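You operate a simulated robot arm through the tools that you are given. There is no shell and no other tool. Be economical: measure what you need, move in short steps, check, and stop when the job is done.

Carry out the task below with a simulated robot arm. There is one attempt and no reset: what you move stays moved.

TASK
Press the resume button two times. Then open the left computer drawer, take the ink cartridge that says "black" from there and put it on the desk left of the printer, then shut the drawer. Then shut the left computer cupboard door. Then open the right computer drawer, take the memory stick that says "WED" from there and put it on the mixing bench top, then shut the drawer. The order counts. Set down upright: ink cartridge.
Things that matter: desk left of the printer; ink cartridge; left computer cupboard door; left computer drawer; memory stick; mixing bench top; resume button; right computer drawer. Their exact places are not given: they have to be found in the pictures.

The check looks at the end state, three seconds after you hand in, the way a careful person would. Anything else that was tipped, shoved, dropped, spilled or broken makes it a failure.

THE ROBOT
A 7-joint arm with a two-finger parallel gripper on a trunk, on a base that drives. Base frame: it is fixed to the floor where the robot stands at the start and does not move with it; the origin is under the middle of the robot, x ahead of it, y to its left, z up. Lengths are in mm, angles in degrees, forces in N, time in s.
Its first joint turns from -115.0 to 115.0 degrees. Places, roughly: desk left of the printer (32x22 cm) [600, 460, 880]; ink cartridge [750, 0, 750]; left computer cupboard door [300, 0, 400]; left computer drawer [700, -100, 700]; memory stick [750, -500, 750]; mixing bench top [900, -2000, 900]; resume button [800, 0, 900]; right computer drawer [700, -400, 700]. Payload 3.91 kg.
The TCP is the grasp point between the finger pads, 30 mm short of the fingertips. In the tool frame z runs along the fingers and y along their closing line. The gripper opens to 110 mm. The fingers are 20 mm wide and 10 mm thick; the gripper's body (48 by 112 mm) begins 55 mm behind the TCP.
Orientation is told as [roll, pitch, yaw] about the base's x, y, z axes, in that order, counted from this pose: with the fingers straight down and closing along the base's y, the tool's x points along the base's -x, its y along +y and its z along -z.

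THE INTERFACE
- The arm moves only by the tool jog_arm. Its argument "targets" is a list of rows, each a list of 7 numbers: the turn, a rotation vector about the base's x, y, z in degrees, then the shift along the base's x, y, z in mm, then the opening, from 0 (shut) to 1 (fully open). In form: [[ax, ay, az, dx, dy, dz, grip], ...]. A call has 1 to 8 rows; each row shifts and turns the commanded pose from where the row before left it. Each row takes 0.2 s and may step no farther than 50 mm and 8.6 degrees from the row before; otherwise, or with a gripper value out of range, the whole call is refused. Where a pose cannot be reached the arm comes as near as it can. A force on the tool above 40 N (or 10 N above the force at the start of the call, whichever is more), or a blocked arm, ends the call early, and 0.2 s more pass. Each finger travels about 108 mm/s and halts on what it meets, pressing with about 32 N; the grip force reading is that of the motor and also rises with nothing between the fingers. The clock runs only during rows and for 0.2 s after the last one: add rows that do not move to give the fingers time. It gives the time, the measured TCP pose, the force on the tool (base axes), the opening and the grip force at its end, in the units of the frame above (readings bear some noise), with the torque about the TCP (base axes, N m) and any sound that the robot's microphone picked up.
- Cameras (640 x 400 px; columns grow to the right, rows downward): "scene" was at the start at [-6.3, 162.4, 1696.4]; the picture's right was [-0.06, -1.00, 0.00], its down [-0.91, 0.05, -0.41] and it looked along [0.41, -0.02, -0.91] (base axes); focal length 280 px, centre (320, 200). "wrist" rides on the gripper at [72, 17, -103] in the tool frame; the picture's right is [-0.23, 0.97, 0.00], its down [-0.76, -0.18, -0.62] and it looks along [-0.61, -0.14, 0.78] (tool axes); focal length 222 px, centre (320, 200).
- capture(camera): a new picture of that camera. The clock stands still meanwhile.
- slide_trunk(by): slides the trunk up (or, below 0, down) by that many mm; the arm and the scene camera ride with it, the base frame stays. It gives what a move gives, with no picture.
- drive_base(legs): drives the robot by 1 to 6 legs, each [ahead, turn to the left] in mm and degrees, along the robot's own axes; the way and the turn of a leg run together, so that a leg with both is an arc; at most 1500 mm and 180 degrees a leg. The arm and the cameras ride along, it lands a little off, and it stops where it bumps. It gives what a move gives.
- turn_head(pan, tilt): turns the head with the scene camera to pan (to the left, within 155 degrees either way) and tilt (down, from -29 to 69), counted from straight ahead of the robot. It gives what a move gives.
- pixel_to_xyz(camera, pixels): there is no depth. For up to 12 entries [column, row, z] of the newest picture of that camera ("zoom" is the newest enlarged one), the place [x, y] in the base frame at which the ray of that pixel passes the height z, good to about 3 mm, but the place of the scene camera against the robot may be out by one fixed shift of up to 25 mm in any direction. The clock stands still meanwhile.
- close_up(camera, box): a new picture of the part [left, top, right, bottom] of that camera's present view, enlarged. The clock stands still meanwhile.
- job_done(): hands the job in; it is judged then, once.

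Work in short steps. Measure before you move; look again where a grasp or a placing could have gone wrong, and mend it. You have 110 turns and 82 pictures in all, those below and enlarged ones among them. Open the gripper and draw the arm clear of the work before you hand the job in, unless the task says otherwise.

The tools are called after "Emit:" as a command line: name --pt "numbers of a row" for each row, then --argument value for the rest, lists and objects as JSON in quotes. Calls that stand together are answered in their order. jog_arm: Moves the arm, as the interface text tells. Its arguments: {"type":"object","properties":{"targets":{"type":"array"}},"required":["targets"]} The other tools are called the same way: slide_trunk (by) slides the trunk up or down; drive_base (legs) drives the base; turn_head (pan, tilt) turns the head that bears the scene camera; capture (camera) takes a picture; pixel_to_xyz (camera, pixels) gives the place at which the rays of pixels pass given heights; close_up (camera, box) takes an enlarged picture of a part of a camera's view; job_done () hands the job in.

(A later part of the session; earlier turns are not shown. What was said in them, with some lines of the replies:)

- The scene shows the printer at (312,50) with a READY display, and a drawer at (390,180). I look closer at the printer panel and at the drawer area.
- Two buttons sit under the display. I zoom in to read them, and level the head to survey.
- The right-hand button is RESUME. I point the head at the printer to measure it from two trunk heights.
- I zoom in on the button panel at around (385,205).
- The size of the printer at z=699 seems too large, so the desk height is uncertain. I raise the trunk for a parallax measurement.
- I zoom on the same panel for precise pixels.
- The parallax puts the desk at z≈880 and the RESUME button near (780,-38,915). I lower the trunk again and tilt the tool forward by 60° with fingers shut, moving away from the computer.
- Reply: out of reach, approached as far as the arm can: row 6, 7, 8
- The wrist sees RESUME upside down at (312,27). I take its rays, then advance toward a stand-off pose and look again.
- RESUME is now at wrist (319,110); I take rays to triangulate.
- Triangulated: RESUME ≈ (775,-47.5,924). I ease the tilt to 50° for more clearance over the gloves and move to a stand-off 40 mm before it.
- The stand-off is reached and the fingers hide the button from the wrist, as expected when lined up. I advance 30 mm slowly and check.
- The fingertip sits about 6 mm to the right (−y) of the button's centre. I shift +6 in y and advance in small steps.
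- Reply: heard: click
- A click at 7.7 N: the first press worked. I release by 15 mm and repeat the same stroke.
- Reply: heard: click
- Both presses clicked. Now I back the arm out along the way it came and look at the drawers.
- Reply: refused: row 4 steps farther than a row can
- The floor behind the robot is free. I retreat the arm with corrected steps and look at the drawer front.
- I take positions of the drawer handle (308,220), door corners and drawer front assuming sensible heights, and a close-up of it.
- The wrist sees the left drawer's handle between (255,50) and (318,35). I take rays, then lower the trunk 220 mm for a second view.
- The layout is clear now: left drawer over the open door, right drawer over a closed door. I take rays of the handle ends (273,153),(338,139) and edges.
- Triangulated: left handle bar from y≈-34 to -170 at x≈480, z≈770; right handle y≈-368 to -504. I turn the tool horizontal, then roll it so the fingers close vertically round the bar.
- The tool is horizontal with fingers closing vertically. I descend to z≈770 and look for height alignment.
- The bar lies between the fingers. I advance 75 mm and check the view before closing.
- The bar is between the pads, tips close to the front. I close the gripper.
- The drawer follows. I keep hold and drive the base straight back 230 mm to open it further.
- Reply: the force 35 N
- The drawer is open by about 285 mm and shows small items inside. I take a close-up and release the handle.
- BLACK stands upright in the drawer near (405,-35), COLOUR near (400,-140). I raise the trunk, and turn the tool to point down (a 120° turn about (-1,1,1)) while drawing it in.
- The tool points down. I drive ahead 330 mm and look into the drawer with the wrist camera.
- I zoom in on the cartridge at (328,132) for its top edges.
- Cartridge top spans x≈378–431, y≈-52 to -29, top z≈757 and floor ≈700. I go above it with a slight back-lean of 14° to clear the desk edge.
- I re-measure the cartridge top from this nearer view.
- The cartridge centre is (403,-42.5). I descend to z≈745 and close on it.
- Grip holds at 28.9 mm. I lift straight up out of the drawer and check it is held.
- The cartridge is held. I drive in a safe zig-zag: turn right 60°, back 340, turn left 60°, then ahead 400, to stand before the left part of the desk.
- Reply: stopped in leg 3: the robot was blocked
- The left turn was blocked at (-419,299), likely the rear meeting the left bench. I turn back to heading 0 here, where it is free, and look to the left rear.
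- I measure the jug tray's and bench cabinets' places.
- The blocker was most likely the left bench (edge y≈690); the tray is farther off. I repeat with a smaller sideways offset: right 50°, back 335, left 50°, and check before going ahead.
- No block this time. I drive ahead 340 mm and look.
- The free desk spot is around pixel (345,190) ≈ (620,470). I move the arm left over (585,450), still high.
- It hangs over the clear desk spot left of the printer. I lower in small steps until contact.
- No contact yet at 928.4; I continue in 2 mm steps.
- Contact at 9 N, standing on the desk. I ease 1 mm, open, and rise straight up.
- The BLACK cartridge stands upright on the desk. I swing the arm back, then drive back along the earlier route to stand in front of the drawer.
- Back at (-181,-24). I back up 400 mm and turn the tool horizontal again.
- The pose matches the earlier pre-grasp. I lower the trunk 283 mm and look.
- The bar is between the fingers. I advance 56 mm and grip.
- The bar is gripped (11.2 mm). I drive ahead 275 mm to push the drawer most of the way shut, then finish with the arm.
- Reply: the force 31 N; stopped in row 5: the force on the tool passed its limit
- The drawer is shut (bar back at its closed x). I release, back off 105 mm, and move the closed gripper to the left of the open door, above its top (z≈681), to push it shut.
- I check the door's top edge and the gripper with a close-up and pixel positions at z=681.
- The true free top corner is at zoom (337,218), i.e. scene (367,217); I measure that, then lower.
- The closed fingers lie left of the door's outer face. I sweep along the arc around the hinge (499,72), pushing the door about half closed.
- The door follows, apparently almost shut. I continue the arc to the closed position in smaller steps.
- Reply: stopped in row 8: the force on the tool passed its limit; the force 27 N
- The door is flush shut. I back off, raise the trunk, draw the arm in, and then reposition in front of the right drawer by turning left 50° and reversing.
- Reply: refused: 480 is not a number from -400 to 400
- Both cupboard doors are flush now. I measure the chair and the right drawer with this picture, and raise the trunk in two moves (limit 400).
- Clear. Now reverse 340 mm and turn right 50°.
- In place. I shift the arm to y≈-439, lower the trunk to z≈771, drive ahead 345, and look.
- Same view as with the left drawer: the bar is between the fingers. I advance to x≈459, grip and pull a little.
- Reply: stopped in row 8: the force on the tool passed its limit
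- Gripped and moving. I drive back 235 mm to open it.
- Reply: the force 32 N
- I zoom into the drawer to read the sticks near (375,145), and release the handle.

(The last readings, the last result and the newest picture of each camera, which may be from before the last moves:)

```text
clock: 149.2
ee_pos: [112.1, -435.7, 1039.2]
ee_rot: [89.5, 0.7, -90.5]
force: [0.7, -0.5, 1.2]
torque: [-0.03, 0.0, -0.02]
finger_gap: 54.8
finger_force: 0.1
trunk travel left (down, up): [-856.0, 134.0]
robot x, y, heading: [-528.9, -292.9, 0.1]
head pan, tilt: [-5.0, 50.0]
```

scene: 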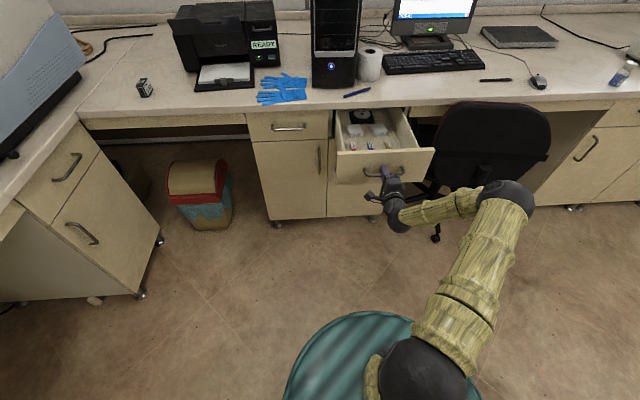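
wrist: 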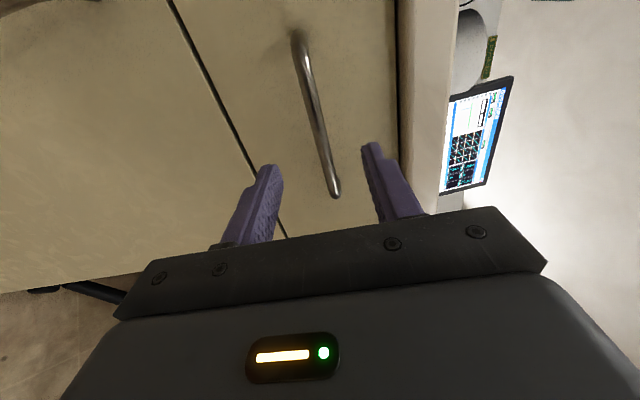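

WED is the middle, blue stick. I get its place and turn the tool downward.

Emit:
pixel_to_xyz --camera "zoom" --pixels '[[243, 272, 710], [145, 275, 710], [342, 268, 710]]'

Emit:
jog_arm --pt "-4.62 4.62 4.62 -8 4 0 0.5" --pt "-4.62 4.62 4.62 -8 4 0 0.5" --pt "-4.62 4.62 4.62 -8 4 0 0.5" --pt "-4.62 4.62 4.62 -8 4 0 0.5" --pt "-4.62 4.62 4.62 -8 4 0 0.5" --pt "-4.62 4.62 4.62 -8 4 0 0.5" --pt "-4.62 4.62 4.62 -8 4 0 0.5" --pt "-4.62 4.62 4.62 -8 4 0 0.5"

Emit:
jog_arm --pt "-4.62 4.62 4.62 -8 4 0 0.5" --pt "-4.62 4.62 4.62 -8 4 0 0.5" --pt "-4.62 4.62 4.62 -8 4 0 0.5" --pt "-4.62 4.62 4.62 -8 4 0 0.5" --pt "-4.62 4.62 4.62 -8 4 0 0.5" --pt "-4.62 4.62 4.62 -8 4 0 0.5" --pt "-4.62 4.62 4.62 -8 4 0 0.5"

Emit:
drive_base --legs '[[280, 0]]'

Emit:
capture --camera "wrist"

```text
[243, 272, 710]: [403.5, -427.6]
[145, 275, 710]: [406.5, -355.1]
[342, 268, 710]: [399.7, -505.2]
```

```text
clock: 151.0
ee_pos: [47.7, -402.2, 1040.5]
ee_rot: [41.3, -19.2, -42.2]
force: [0.6, 0.7, -0.5]
torque: [-0.02, 0.0, 0.0]
finger_gap: 55.0
finger_force: 0.0
trunk travel left (down, up): [-856.0, 134.0]
robot x, y, heading: [-532.5, -294.1, -0.3]
head pan, tilt: [-5.0, 50.0]
```

```text
clock: 152.6
ee_pos: [-8.2, -374.5, 1040.9]
ee_rot: [-0.6, -0.4, -0.5]
force: [0.3, 0.0, 0.0]
torque: [-0.02, -0.01, -0.02]
finger_gap: 55.2
finger_force: 0.1
trunk travel left (down, up): [-856.0, 134.0]
robot x, y, heading: [-531.5, -289.6, -0.1]
head pan, tilt: [-5.0, 50.0]
```

```text
clock: 154.6
ee_pos: [273.3, -376.8, 1038.8]
ee_rot: [-0.5, -0.4, -0.7]
force: [0.3, -0.5, -0.5]
torque: [0.02, 0.0, 0.03]
finger_gap: 55.1
finger_force: 0.0
trunk travel left (down, up): [-856.0, 134.0]
robot x, y, heading: [-251.1, -293.3, -0.1]
head pan, tilt: [-5.0, 50.0]
```

```text
17 pictures are left
```

wrist: 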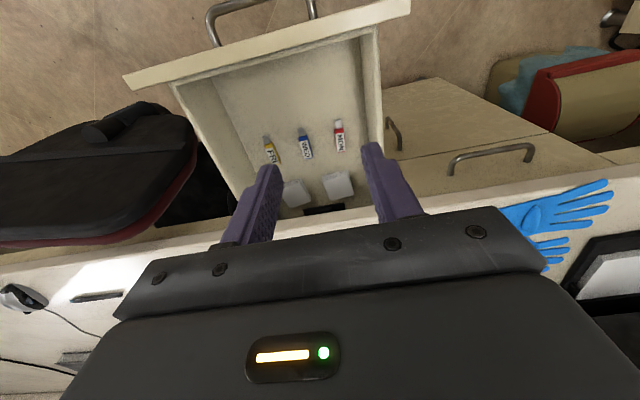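

WED is at wrist (305,143), long axis along x. I move above it (400,-427) with the 14° lean and look closer.

Emit:
pixel_to_xyz --camera "wrist" --pixels '[[305, 143, 710], [301, 130, 710], [309, 157, 710]]'

Emit:
jog_arm --pt "0 -7 0 35 -15 -25 0.5" --pt "0 -7 0 35 -15 -25 0.5" --pt "0 0 0 28 -13 -35 0.5" --pt "0 0 0 28 -7 -35 0.5" --pt "0 0 0 0 0 -45 0.5" --pt "0 0 0 0 0 -45 0.5" --pt "0 0 0 0 0 -40 0.5" --pt "0 0 0 0 0 0 0.5"

Emit:
capture --camera "wrist"

```text
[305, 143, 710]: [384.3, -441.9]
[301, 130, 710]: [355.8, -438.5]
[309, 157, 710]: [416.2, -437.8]
```

```text
clock: 156.4
ee_pos: [399.5, -428.2, 790.1]
ee_rot: [-0.3, -14.5, -0.7]
force: [-0.3, 0.9, -1.3]
torque: [-0.01, -0.02, 0.01]
finger_gap: 54.8
finger_force: 0.1
trunk travel left (down, up): [-856.0, 134.0]
robot x, y, heading: [-245.6, -290.0, -0.0]
head pan, tilt: [-5.0, 50.0]
```

```text
16 pictures are left
```

wrist: 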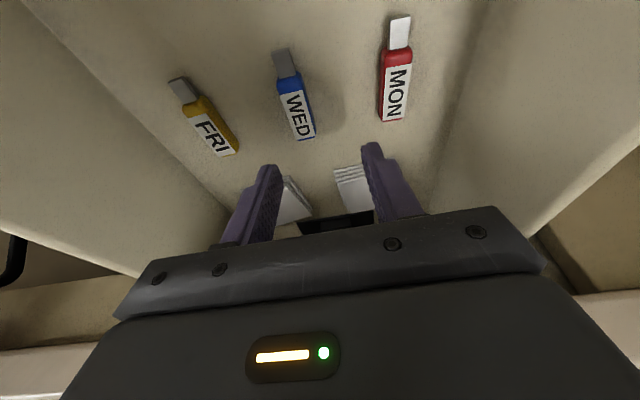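

I measure the WED body: plug end (285,60), body corners and centre (296,108).

Emit:
close_up --camera "wrist" --box '[220, 30, 380, 160]'

Emit:
pixel_to_xyz --camera "wrist" --pixels '[[284, 50, 708], [291, 78, 712], [297, 108, 714], [306, 138, 714], [297, 140, 714], [316, 135, 714], [278, 82, 714], [304, 75, 714]]'

```text
3.08 times, centred on (300, 95) of wrist
```

zoom: 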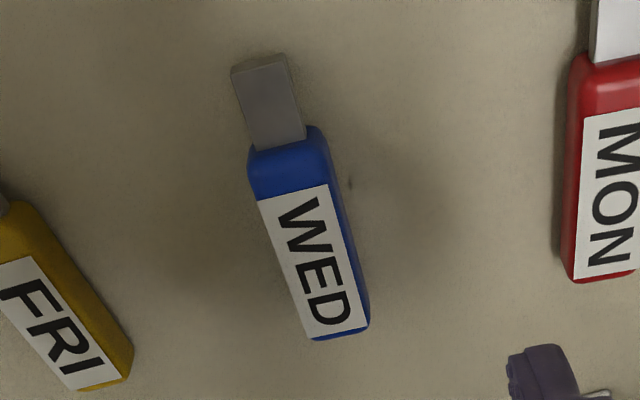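

```text
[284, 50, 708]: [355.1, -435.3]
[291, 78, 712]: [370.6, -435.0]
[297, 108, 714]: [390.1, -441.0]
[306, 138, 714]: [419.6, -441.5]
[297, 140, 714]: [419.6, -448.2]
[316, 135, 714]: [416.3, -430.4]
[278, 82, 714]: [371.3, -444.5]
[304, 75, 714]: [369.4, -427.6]
```

WED's body spans x≈371–419, centred (395,-438). I shift, narrow the opening, descend to z≈736 with a careful end, and close.

Emit:
jog_arm --pt "0 0 0 -4 -9.5 -20 0.4" --pt "0 0 0 0 0 -20 0.4" --pt "0 0 0 0 0 -10 0.4" --pt "0 0 0 0 0 -3 0.4" --pt "0 0 0 0 0 -2 0.4" --pt "0 0 0 0 0 0 0.4"

Emit:
capture --camera "wrist"

```text
clock: 157.8
ee_pos: [395.1, -436.5, 735.9]
ee_rot: [-0.4, -14.5, -0.8]
force: [0.6, 0.2, 0.2]
torque: [-0.03, -0.02, 0.01]
finger_gap: 44.2
finger_force: 0.0
trunk travel left (down, up): [-856.0, 134.0]
robot x, y, heading: [-250.9, -290.1, 0.1]
head pan, tilt: [-5.0, 50.0]
```

```text
14 pictures are left
```

wrist: 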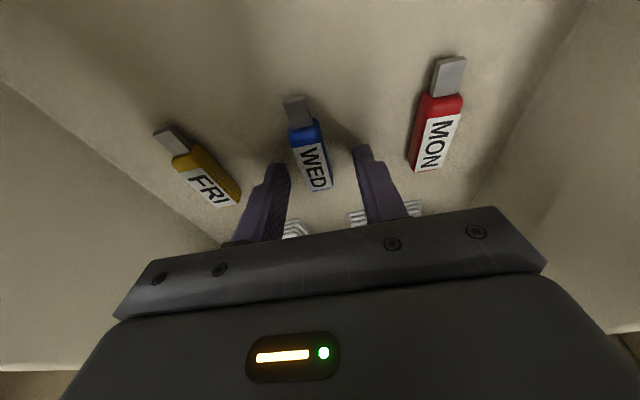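

The stick lies between the fingertips. I close and lift a little.

Emit:
jog_arm --pt "0 0 0 0 -1 0 0.2" --pt "0 0 0 0 0 0 0.05" --pt "0 0 0 0 0 0 0" --pt "0 0 0 0 0 0 0" --pt "0 0 0 0 0 20 0" --pt "0 0 0 0 0 40 0" --pt "0 0 0 0 0 0 0"

Emit:
capture --camera "wrist"

```text
clock: 159.4
ee_pos: [394.0, -438.1, 796.0]
ee_rot: [-0.4, -14.5, -0.7]
force: [0.0, 0.3, -0.6]
torque: [0.01, 0.01, 0.01]
finger_gap: 17.5
finger_force: 31.9
trunk travel left (down, up): [-856.0, 134.0]
robot x, y, heading: [-250.5, -292.3, -0.3]
head pan, tilt: [-5.0, 50.0]
```

```text
13 pictures are left
```

wrist: 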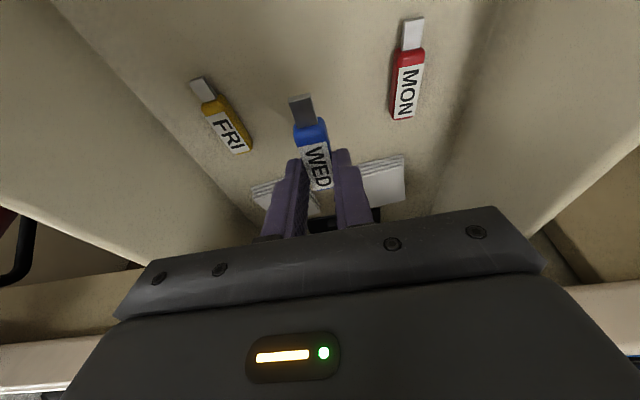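

WED is held (17.5 mm). I lift out of the drawer and draw the arm back.

Emit:
jog_arm --pt "0 0 0 0 0 45 0" --pt "0 0 0 0 0 45 0" --pt "0 0 0 -10 0 45 0" --pt "0 0 0 -30 10 35 0" --pt "0 0 0 -30 15 35 0" --pt "0 0 0 -30 15 35 0" --pt "0 0 0 0 15 20 0"

Emit:
drive_base --legs '[[-280, 0], [0, -90], [1450, 0]]'

```text
clock: 161.0
ee_pos: [293.7, -381.5, 1054.3]
ee_rot: [-0.3, -14.4, -0.6]
force: [-0.1, 0.2, 0.1]
torque: [-0.01, 0.02, -0.03]
finger_gap: 17.6
finger_force: 32.6
trunk travel left (down, up): [-856.0, 134.0]
robot x, y, heading: [-250.9, -291.4, 0.0]
head pan, tilt: [-5.0, 50.0]
```

```text
clock: 173.7
ee_pos: [-660.6, -2296.6, 1053.5]
ee_rot: [-0.3, -14.5, -91.8]
force: [0.4, -0.6, -0.2]
torque: [-0.02, -0.01, 0.0]
finger_gap: 17.6
finger_force: 32.3
trunk travel left (down, up): [-856.0, 134.0]
robot x, y, heading: [-558.1, -1753.0, -91.2]
head pan, tilt: [-5.0, 50.0]
```

Now I turn left 91° to face the bench and look.

Emit:
drive_base --legs '[[0, 91]]'

Emit:
turn_head --pan 0 --tilt 40

Emit:
capture --camera "scene"

```text
clock: 177.9
ee_pos: [-14.4, -1842.3, 1054.1]
ee_rot: [-0.3, -14.5, -0.5]
force: [0.8, -0.2, 0.4]
torque: [0.0, 0.01, -0.01]
finger_gap: 17.0
finger_force: 32.5
trunk travel left (down, up): [-856.0, 134.0]
robot x, y, heading: [-559.6, -1754.8, 0.3]
head pan, tilt: [-5.0, 50.0]
```

```text
clock: 178.7
ee_pos: [-14.5, -1840.8, 1053.7]
ee_rot: [-0.3, -14.5, -0.4]
force: [-0.6, 0.4, -0.2]
torque: [0.03, 0.02, -0.02]
finger_gap: 17.1
finger_force: 32.3
trunk travel left (down, up): [-856.0, 134.0]
robot x, y, heading: [-556.0, -1753.0, 0.3]
head pan, tilt: [0.0, 40.0]
```

```text
12 pictures are left
```

scene: 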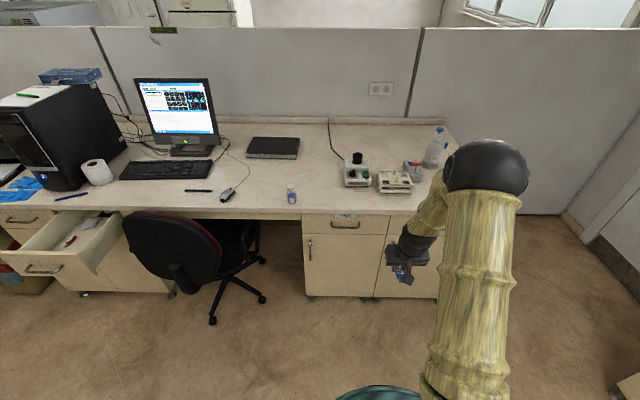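

The bench's right cabinet has a labelled drawer at (345,217). I zoom in and measure free top areas.

Emit:
close_up --camera "scene" --box '[270, 120, 462, 240]'

Emit:
pixel_to_xyz --camera "scene" --pixels '[[303, 212, 880], [440, 213, 880], [370, 200, 880], [291, 195, 880], [345, 185, 880], [395, 190, 880], [420, 200, 880], [345, 212, 880]]'

```text
3.33 times, centred on (366, 180) of scene
```

zoom: 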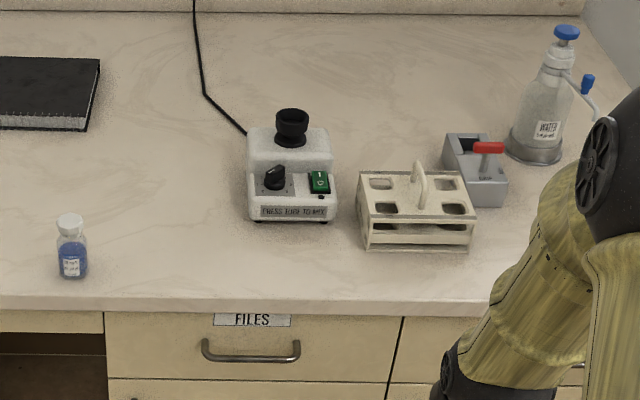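

```text
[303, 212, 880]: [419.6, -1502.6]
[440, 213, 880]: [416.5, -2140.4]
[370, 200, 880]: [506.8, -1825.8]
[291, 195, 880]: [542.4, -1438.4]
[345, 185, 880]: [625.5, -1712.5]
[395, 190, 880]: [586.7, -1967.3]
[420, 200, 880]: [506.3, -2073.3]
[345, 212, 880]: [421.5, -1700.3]
```

The mixer stand ("PRESS TUBE TO MIX") and rack mark the mixing bench; the front strip at about (520,-1800) is clear. I drive ahead 470 mm.

Emit:
drive_base --legs '[[470, 0]]'

Emit:
capture --camera "wrist"

```text
clock: 181.5
ee_pos: [459.1, -1839.0, 1054.0]
ee_rot: [-0.3, -14.3, -0.5]
force: [0.4, -0.2, -0.3]
torque: [0.01, 0.03, 0.06]
finger_gap: 17.2
finger_force: 31.5
trunk travel left (down, up): [-856.0, 134.0]
robot x, y, heading: [-88.5, -1751.7, 0.1]
head pan, tilt: [0.0, 40.0]
```

```text
10 pictures are left
```

wrist: 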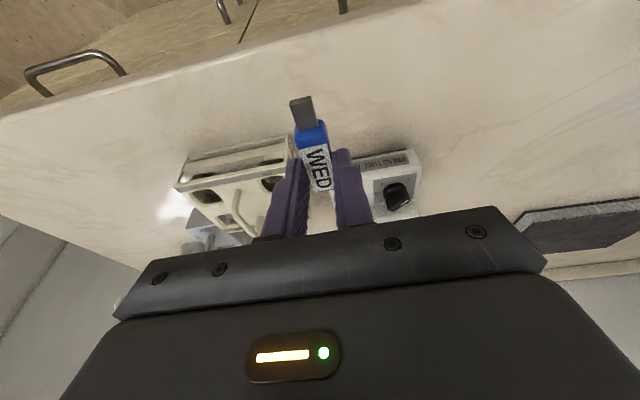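

I measure edge, rack front and mixer front from the wrist view.

Emit:
pixel_to_xyz --camera "wrist" --pixels '[[300, 40, 880], [182, 160, 880], [290, 137, 880], [385, 152, 880], [415, 150, 880], [340, 100, 880], [340, 120, 880]]'

```text
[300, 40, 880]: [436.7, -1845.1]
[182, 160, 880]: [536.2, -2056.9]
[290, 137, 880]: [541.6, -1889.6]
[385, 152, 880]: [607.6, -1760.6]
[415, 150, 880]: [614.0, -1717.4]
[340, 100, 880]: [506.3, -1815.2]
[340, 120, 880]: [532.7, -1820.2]
```

The spot (510,-1800) is clear of rack (y<-1885) and mixer (x>608). I move above it and lower.

Emit:
jog_arm --pt "0 0 0 25 20 -10 0" --pt "0 0 0 26 19 -15 0" --pt "0 0 0 0 0 -40 0" --pt "0 0 0 0 0 -40 0" --pt "0 0 0 0 0 -20 0" --pt "0 0 0 0 0 -5 0" --pt "0 0 0 0 0 -2 0" --pt "0 0 0 0 0 0 0"

Emit:
jog_arm --pt "0 0 0 0 0 -2 0" --pt "0 0 0 0 0 -1 0" --pt "0 0 0 0 0 0 0"

```text
clock: 183.3
ee_pos: [508.4, -1799.2, 921.5]
ee_rot: [-0.3, -14.6, -0.5]
force: [-0.6, 0.3, 1.0]
torque: [-0.02, 0.01, -0.03]
finger_gap: 17.6
finger_force: 32.5
trunk travel left (down, up): [-856.0, 134.0]
robot x, y, heading: [-88.8, -1746.7, 0.2]
head pan, tilt: [0.0, 40.0]
```

```text
clock: 184.1
ee_pos: [509.7, -1798.7, 919.9]
ee_rot: [-0.4, -14.6, -0.5]
force: [-0.2, -0.8, 0.0]
torque: [-0.02, 0.01, 0.02]
finger_gap: 17.3
finger_force: 31.9
trunk travel left (down, up): [-856.0, 134.0]
robot x, y, heading: [-85.4, -1748.2, 0.2]
head pan, tilt: [0.0, 40.0]
```

No contact yet; I step down 1 mm at a time until touch.

Emit:
jog_arm --pt "0 0 0 0 0 -1 0" --pt "0 0 0 0 0 -1 0" --pt "0 0 0 0 0 0 0"

Emit:
close_up --camera "wrist" --box '[240, 70, 400, 210]'

```text
clock: 184.9
ee_pos: [508.7, -1800.2, 916.7]
ee_rot: [-0.3, -14.4, -0.4]
force: [-0.1, 0.1, 0.3]
torque: [0.01, 0.01, 0.01]
finger_gap: 17.3
finger_force: 32.0
trunk travel left (down, up): [-856.0, 134.0]
robot x, y, heading: [-86.0, -1751.7, 0.2]
head pan, tilt: [0.0, 40.0]
```

```text
2.86 times, centred on (320, 140) of wrist
```

zoom: 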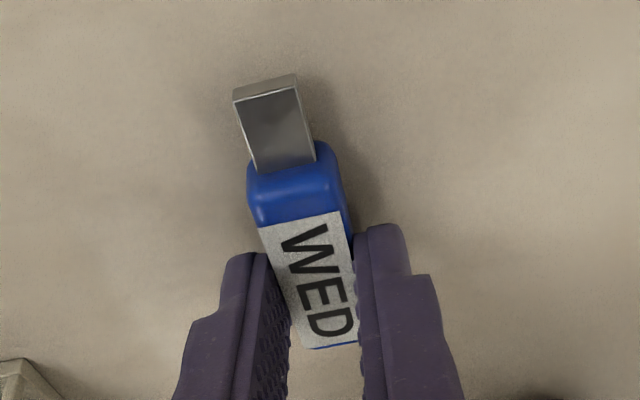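

It is just above the surface; I continue in 1 mm steps.

Emit:
jog_arm --pt "0 0 0 0 0 -1 0" --pt "0 0 0 0 0 -1 0" --pt "0 0 0 0 0 -1 0" --pt "0 0 0 0 0 0 0"

```text
clock: 185.9
ee_pos: [509.3, -1799.6, 915.6]
ee_rot: [-0.2, -14.6, -0.4]
force: [0.1, 0.3, 7.9]
torque: [0.0, 0.06, -0.01]
finger_gap: 17.2
finger_force: 32.2
trunk travel left (down, up): [-856.0, 134.0]
robot x, y, heading: [-89.2, -1751.3, 0.3]
head pan, tilt: [0.0, 40.0]
```

Contact at 8 N. I ease off, open, and rise.

Emit:
jog_arm --pt "0 0 0 0 0 1 0" --pt "0 0 0 0 0 0 0.2" --pt "0 0 0 0 0 0 0.4" --pt "0 0 0 0 0 0 0.4" --pt "0 0 0 -3 0 40 0.4" --pt "0 0 0 -10 0 45 0.4" --pt "0 0 0 -25 0 42 0.4" --pt "0 0 0 -30 0 20 0.4"

Emit:
capture --camera "wrist"

```text
clock: 187.7
ee_pos: [439.7, -1799.4, 1062.6]
ee_rot: [-0.3, -14.5, -0.3]
force: [0.2, -0.2, -0.5]
torque: [-0.01, -0.02, -0.03]
finger_gap: 44.1
finger_force: 0.0
trunk travel left (down, up): [-856.0, 134.0]
robot x, y, heading: [-83.9, -1752.3, 0.4]
head pan, tilt: [0.0, 40.0]
```

```text
8 pictures are left
```

wrist: 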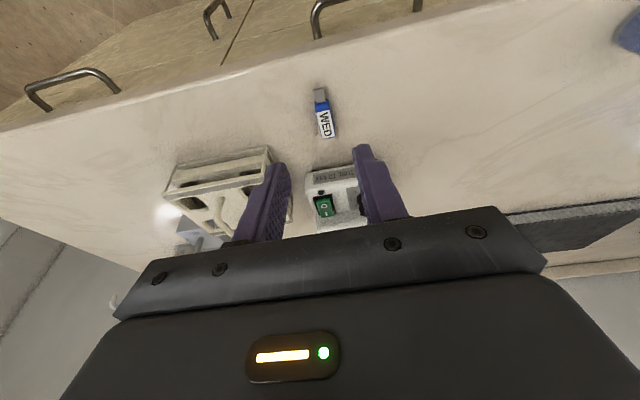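

WED lies on the bench. I drive back the same way: back 470, left 90°, ahead 1450, right 90°.

Emit:
drive_base --legs '[[-465, 0], [0, 89.6], [1455, 0], [0, -90]]'

```text
clock: 205.1
ee_pos: [-40.3, -325.7, 1063.5]
ee_rot: [-0.2, -14.6, -0.6]
force: [0.9, 0.1, -0.3]
torque: [-0.02, 0.0, 0.0]
finger_gap: 44.1
finger_force: 0.1
trunk travel left (down, up): [-856.0, 134.0]
robot x, y, heading: [-567.7, -277.5, 0.1]
head pan, tilt: [0.0, 40.0]
```

In place at (-568,-278). I turn the tool horizontal again while moving to (105,-435).

Emit:
jog_arm --pt "0 7.2 0 0 0 0 0.5" --pt "0 7.2 0 0 0 0 0.5" --pt "4.62 -4.62 -4.62 9.7 -7.3 0 0.5" --pt "4.62 -4.62 -4.62 9.7 -7.3 0 0.5" --pt "4.62 -4.62 -4.62 9.7 -7.3 0 0.5" --pt "4.62 -4.62 -4.62 9.7 -7.3 0 0.5" --pt "4.62 -4.62 -4.62 9.7 -7.3 0 0.5" --pt "4.62 -4.62 -4.62 9.7 -7.3 0 0.5"

Emit:
jog_arm --pt "4.62 -4.62 -4.62 9.7 -7.3 0 0.5" --pt "4.62 -4.62 -4.62 9.7 -7.3 0 0.5" --pt "4.62 -4.62 -4.62 9.7 -7.3 0 0.5" --pt "4.62 -4.62 -4.62 9.7 -7.3 0 0.5" --pt "4.62 -4.62 -4.62 9.7 -7.3 0 0.5" --pt "4.62 -4.62 -4.62 9.7 -7.3 0 0.5" --pt "4.62 -4.62 -4.62 9.7 -7.3 0 0.5" --pt "4.62 -4.62 -4.62 9.7 -7.3 0 0.5"

Emit:
jog_arm --pt "4.62 -4.62 -4.62 9.7 -7.3 0 0.5" --pt "0 0 0 0 0 0 0.5"

```text
clock: 206.9
ee_pos: [19.0, -370.2, 1063.8]
ee_rot: [34.6, -18.4, -35.4]
force: [-0.5, 0.3, 0.7]
torque: [0.01, 0.0, 0.02]
finger_gap: 55.0
finger_force: 0.1
trunk travel left (down, up): [-856.0, 134.0]
robot x, y, heading: [-565.7, -271.7, -0.4]
head pan, tilt: [0.0, 40.0]
```

```text
clock: 208.7
ee_pos: [95.7, -427.5, 1062.7]
ee_rot: [84.9, -3.7, -85.4]
force: [0.4, -0.6, 0.4]
torque: [-0.01, -0.03, -0.02]
finger_gap: 55.1
finger_force: 0.0
trunk travel left (down, up): [-856.0, 134.0]
robot x, y, heading: [-567.4, -276.4, -0.1]
head pan, tilt: [0.0, 40.0]
```

```text
clock: 209.3
ee_pos: [106.0, -435.2, 1063.1]
ee_rot: [89.6, 0.7, -90.2]
force: [-0.2, -0.5, 0.1]
torque: [0.02, 0.0, 0.02]
finger_gap: 55.3
finger_force: 0.1
trunk travel left (down, up): [-856.0, 134.0]
robot x, y, heading: [-570.4, -274.9, -0.2]
head pan, tilt: [0.0, 40.0]
```

I lower the trunk 292 mm to handle height and look.

Emit:
slide_trunk --by -292

Emit:
capture --camera "wrist"

```text
clock: 212.2
ee_pos: [106.1, -434.1, 771.7]
ee_rot: [89.5, 0.7, -90.1]
force: [1.0, -0.1, 0.0]
torque: [0.03, -0.01, 0.01]
finger_gap: 55.1
finger_force: 0.2
trunk travel left (down, up): [-564.0, 426.0]
robot x, y, heading: [-567.8, -274.9, -0.2]
head pan, tilt: [0.0, 40.0]
```

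```text
7 pictures are left
```

wrist: 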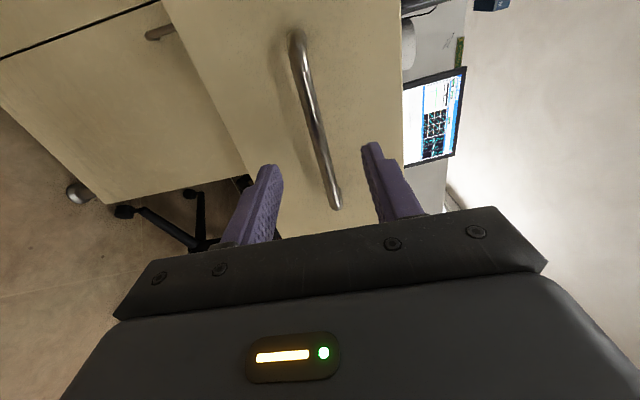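

The bar is between the fingers. I advance to x≈166 and grip, then push by driving 272 mm.

Emit:
jog_arm --pt "0 0 0 25 0 0 0.5" --pt "0 0 0 20 0 0 0.5" --pt "0 0 0 13 0 0 0.5" --pt "0 0 0 0 0 0 0.3" --pt "0 0 0 0 0 0 0.1" --pt "0 0 0 0 0 0 0" --pt "0 0 0 0 0 0 0"

Emit:
drive_base --legs '[[272, 0]]'

```text
clock: 213.8
ee_pos: [163.5, -435.7, 771.2]
ee_rot: [89.6, 0.6, -90.1]
force: [1.2, -0.6, 3.2]
torque: [-0.75, 0.04, 0.02]
finger_gap: 11.3
finger_force: 45.2
trunk travel left (down, up): [-564.0, 426.0]
robot x, y, heading: [-566.0, -274.4, -0.0]
head pan, tilt: [0.0, 40.0]
```

```text
clock: 215.7
ee_pos: [435.7, -440.6, 771.7]
ee_rot: [89.6, 0.7, -90.5]
force: [1.2, -19.4, 6.3]
torque: [-0.78, 0.02, -0.48]
finger_gap: 11.6
finger_force: 45.5
trunk travel left (down, up): [-564.0, 426.0]
robot x, y, heading: [-295.8, -274.8, -0.1]
head pan, tilt: [0.0, 40.0]
```

Nearly shut; I push the last bit with the arm until resistance.

Emit:
jog_arm --pt "0 0 0 6 0 0 0" --pt "0 0 0 5 0 0 0" --pt "0 0 0 4 0 0 0" --pt "0 0 0 3 0 0 0" --pt "0 0 0 3 0 0 0" --pt "0 0 0 3 0 0 0" --pt "0 0 0 0 0 0 0"

Emit:
capture --camera "wrist"

```text
clock: 216.9
ee_pos: [454.3, -441.6, 771.7]
ee_rot: [89.8, 0.6, -90.5]
force: [-17.6, -1.1, 4.5]
torque: [-0.44, 0.16, 0.39]
finger_gap: 11.3
finger_force: 44.8
trunk travel left (down, up): [-564.0, 426.0]
robot x, y, heading: [-297.7, -277.7, -0.1]
head pan, tilt: [0.0, 40.0]
stopped in row 6: the force on the tool passed its limit (the readings are from after the stop); the commanded pose is now the measured one
```

```text
6 pictures are left
```

wrist: 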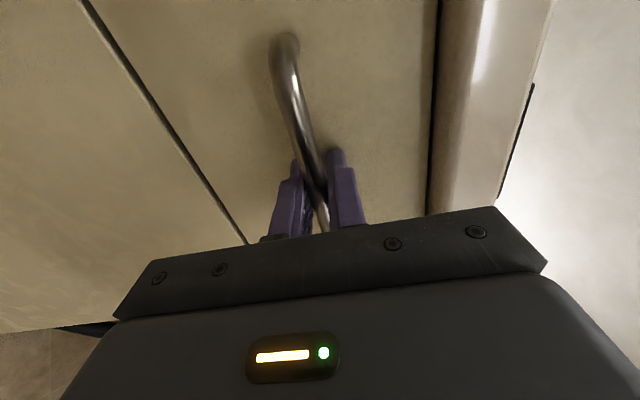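

The drawer is shut at its original place (454). I release, draw clear and take a last look.

Emit:
jog_arm --pt "0 0 0 0 0 0 0.3" --pt "0 0 0 0 0 0 0.5" --pt "0 0 0 -25 0 0 0.5" --pt "0 0 0 -45 0 0 0.5" --pt "0 0 0 0 0 0 0.5"

Emit:
drive_base --legs '[[-250, 0]]'

Emit:
turn_head --pan 5 --tilt 42

Emit:
capture --camera "scene"

```text
clock: 217.5
ee_pos: [453.3, -439.8, 760.9]
ee_rot: [88.6, 0.8, -90.5]
force: [-4.8, -0.1, -4.0]
torque: [0.06, 0.04, -0.08]
finger_gap: 52.9
finger_force: 0.0
trunk travel left (down, up): [-564.0, 426.0]
robot x, y, heading: [-298.1, -278.8, -0.3]
head pan, tilt: [0.0, 40.0]
stopped in row 2: the force on the tool passed its limit (the readings are from after the stop); the commanded pose is now the measured one
```

```text
clock: 219.3
ee_pos: [201.3, -438.8, 762.5]
ee_rot: [88.7, 0.9, -90.5]
force: [-0.3, -0.8, -0.4]
torque: [-0.03, 0.0, -0.02]
finger_gap: 54.9
finger_force: 0.1
trunk travel left (down, up): [-564.0, 426.0]
robot x, y, heading: [-546.6, -271.1, -0.2]
head pan, tilt: [0.0, 40.0]
```

```text
clock: 220.0
ee_pos: [201.2, -438.7, 761.2]
ee_rot: [88.7, 0.8, -90.5]
force: [-0.7, 1.1, -0.6]
torque: [0.03, 0.02, -0.02]
finger_gap: 55.3
finger_force: 0.2
trunk travel left (down, up): [-564.0, 426.0]
robot x, y, heading: [-548.5, -273.7, -0.4]
head pan, tilt: [5.0, 42.0]
```

```text
5 pictures are left
```

scene: 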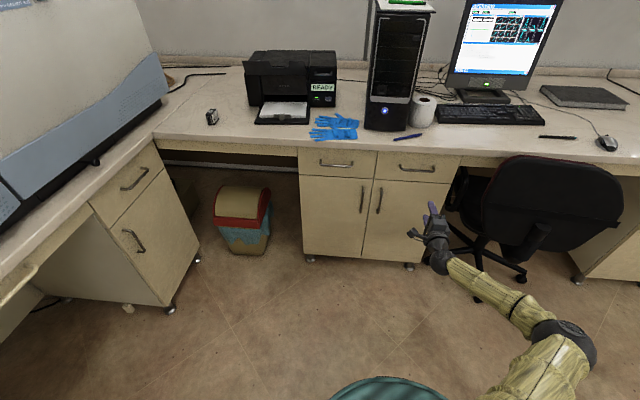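

All looks shut. One close-up to confirm that both drawers and doors are flush and the cartridge stands.

Emit:
close_up --camera "scene" --box '[280, 125, 472, 245]'

Emit:
close_up --camera "scene" --box '[180, 80, 276, 140]'

```text
3.33 times, centred on (376, 185) of scene
```

zoom: 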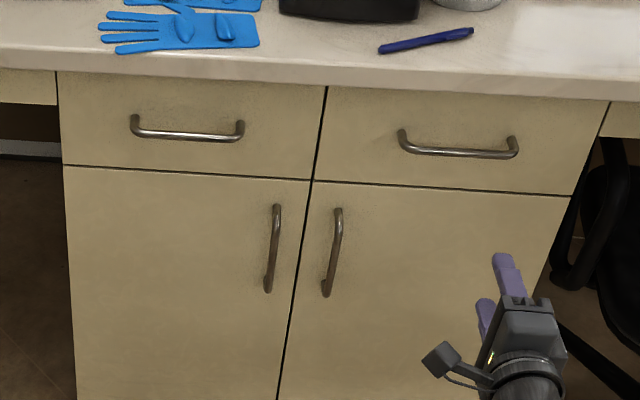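

```text
6.67 times, centred on (228, 110) of scene
```

zoom: 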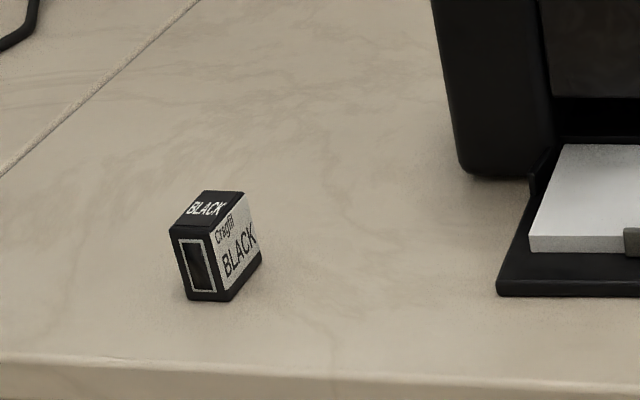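

Everything is in its wanted state, the gripper is open and the arm is clear; I hand in.

Emit:
job_done

```text
The job is handed in.
```

I finished every step in the order you gave and handed the job in. I don't have the check's result.

- **Resume button:** pressed twice, with a click each time.
- **Ink cartridge:** "BLACK" stands upright on the desk left of the printer, and the left drawer is shut.
- **Left cupboard door:** shut and flush.
- **Memory stick:** "WED" lies on the mixing bench top in front of the mixer, and the right drawer is shut.

One thing could count against us. While I was carrying the cartridge, the base was blocked once during a left turn and stopped. I think it met the left bench, but I couldn't see the contact. I also couldn't confirm that the waste tray on the floor behind the robot stayed exactly where it was.
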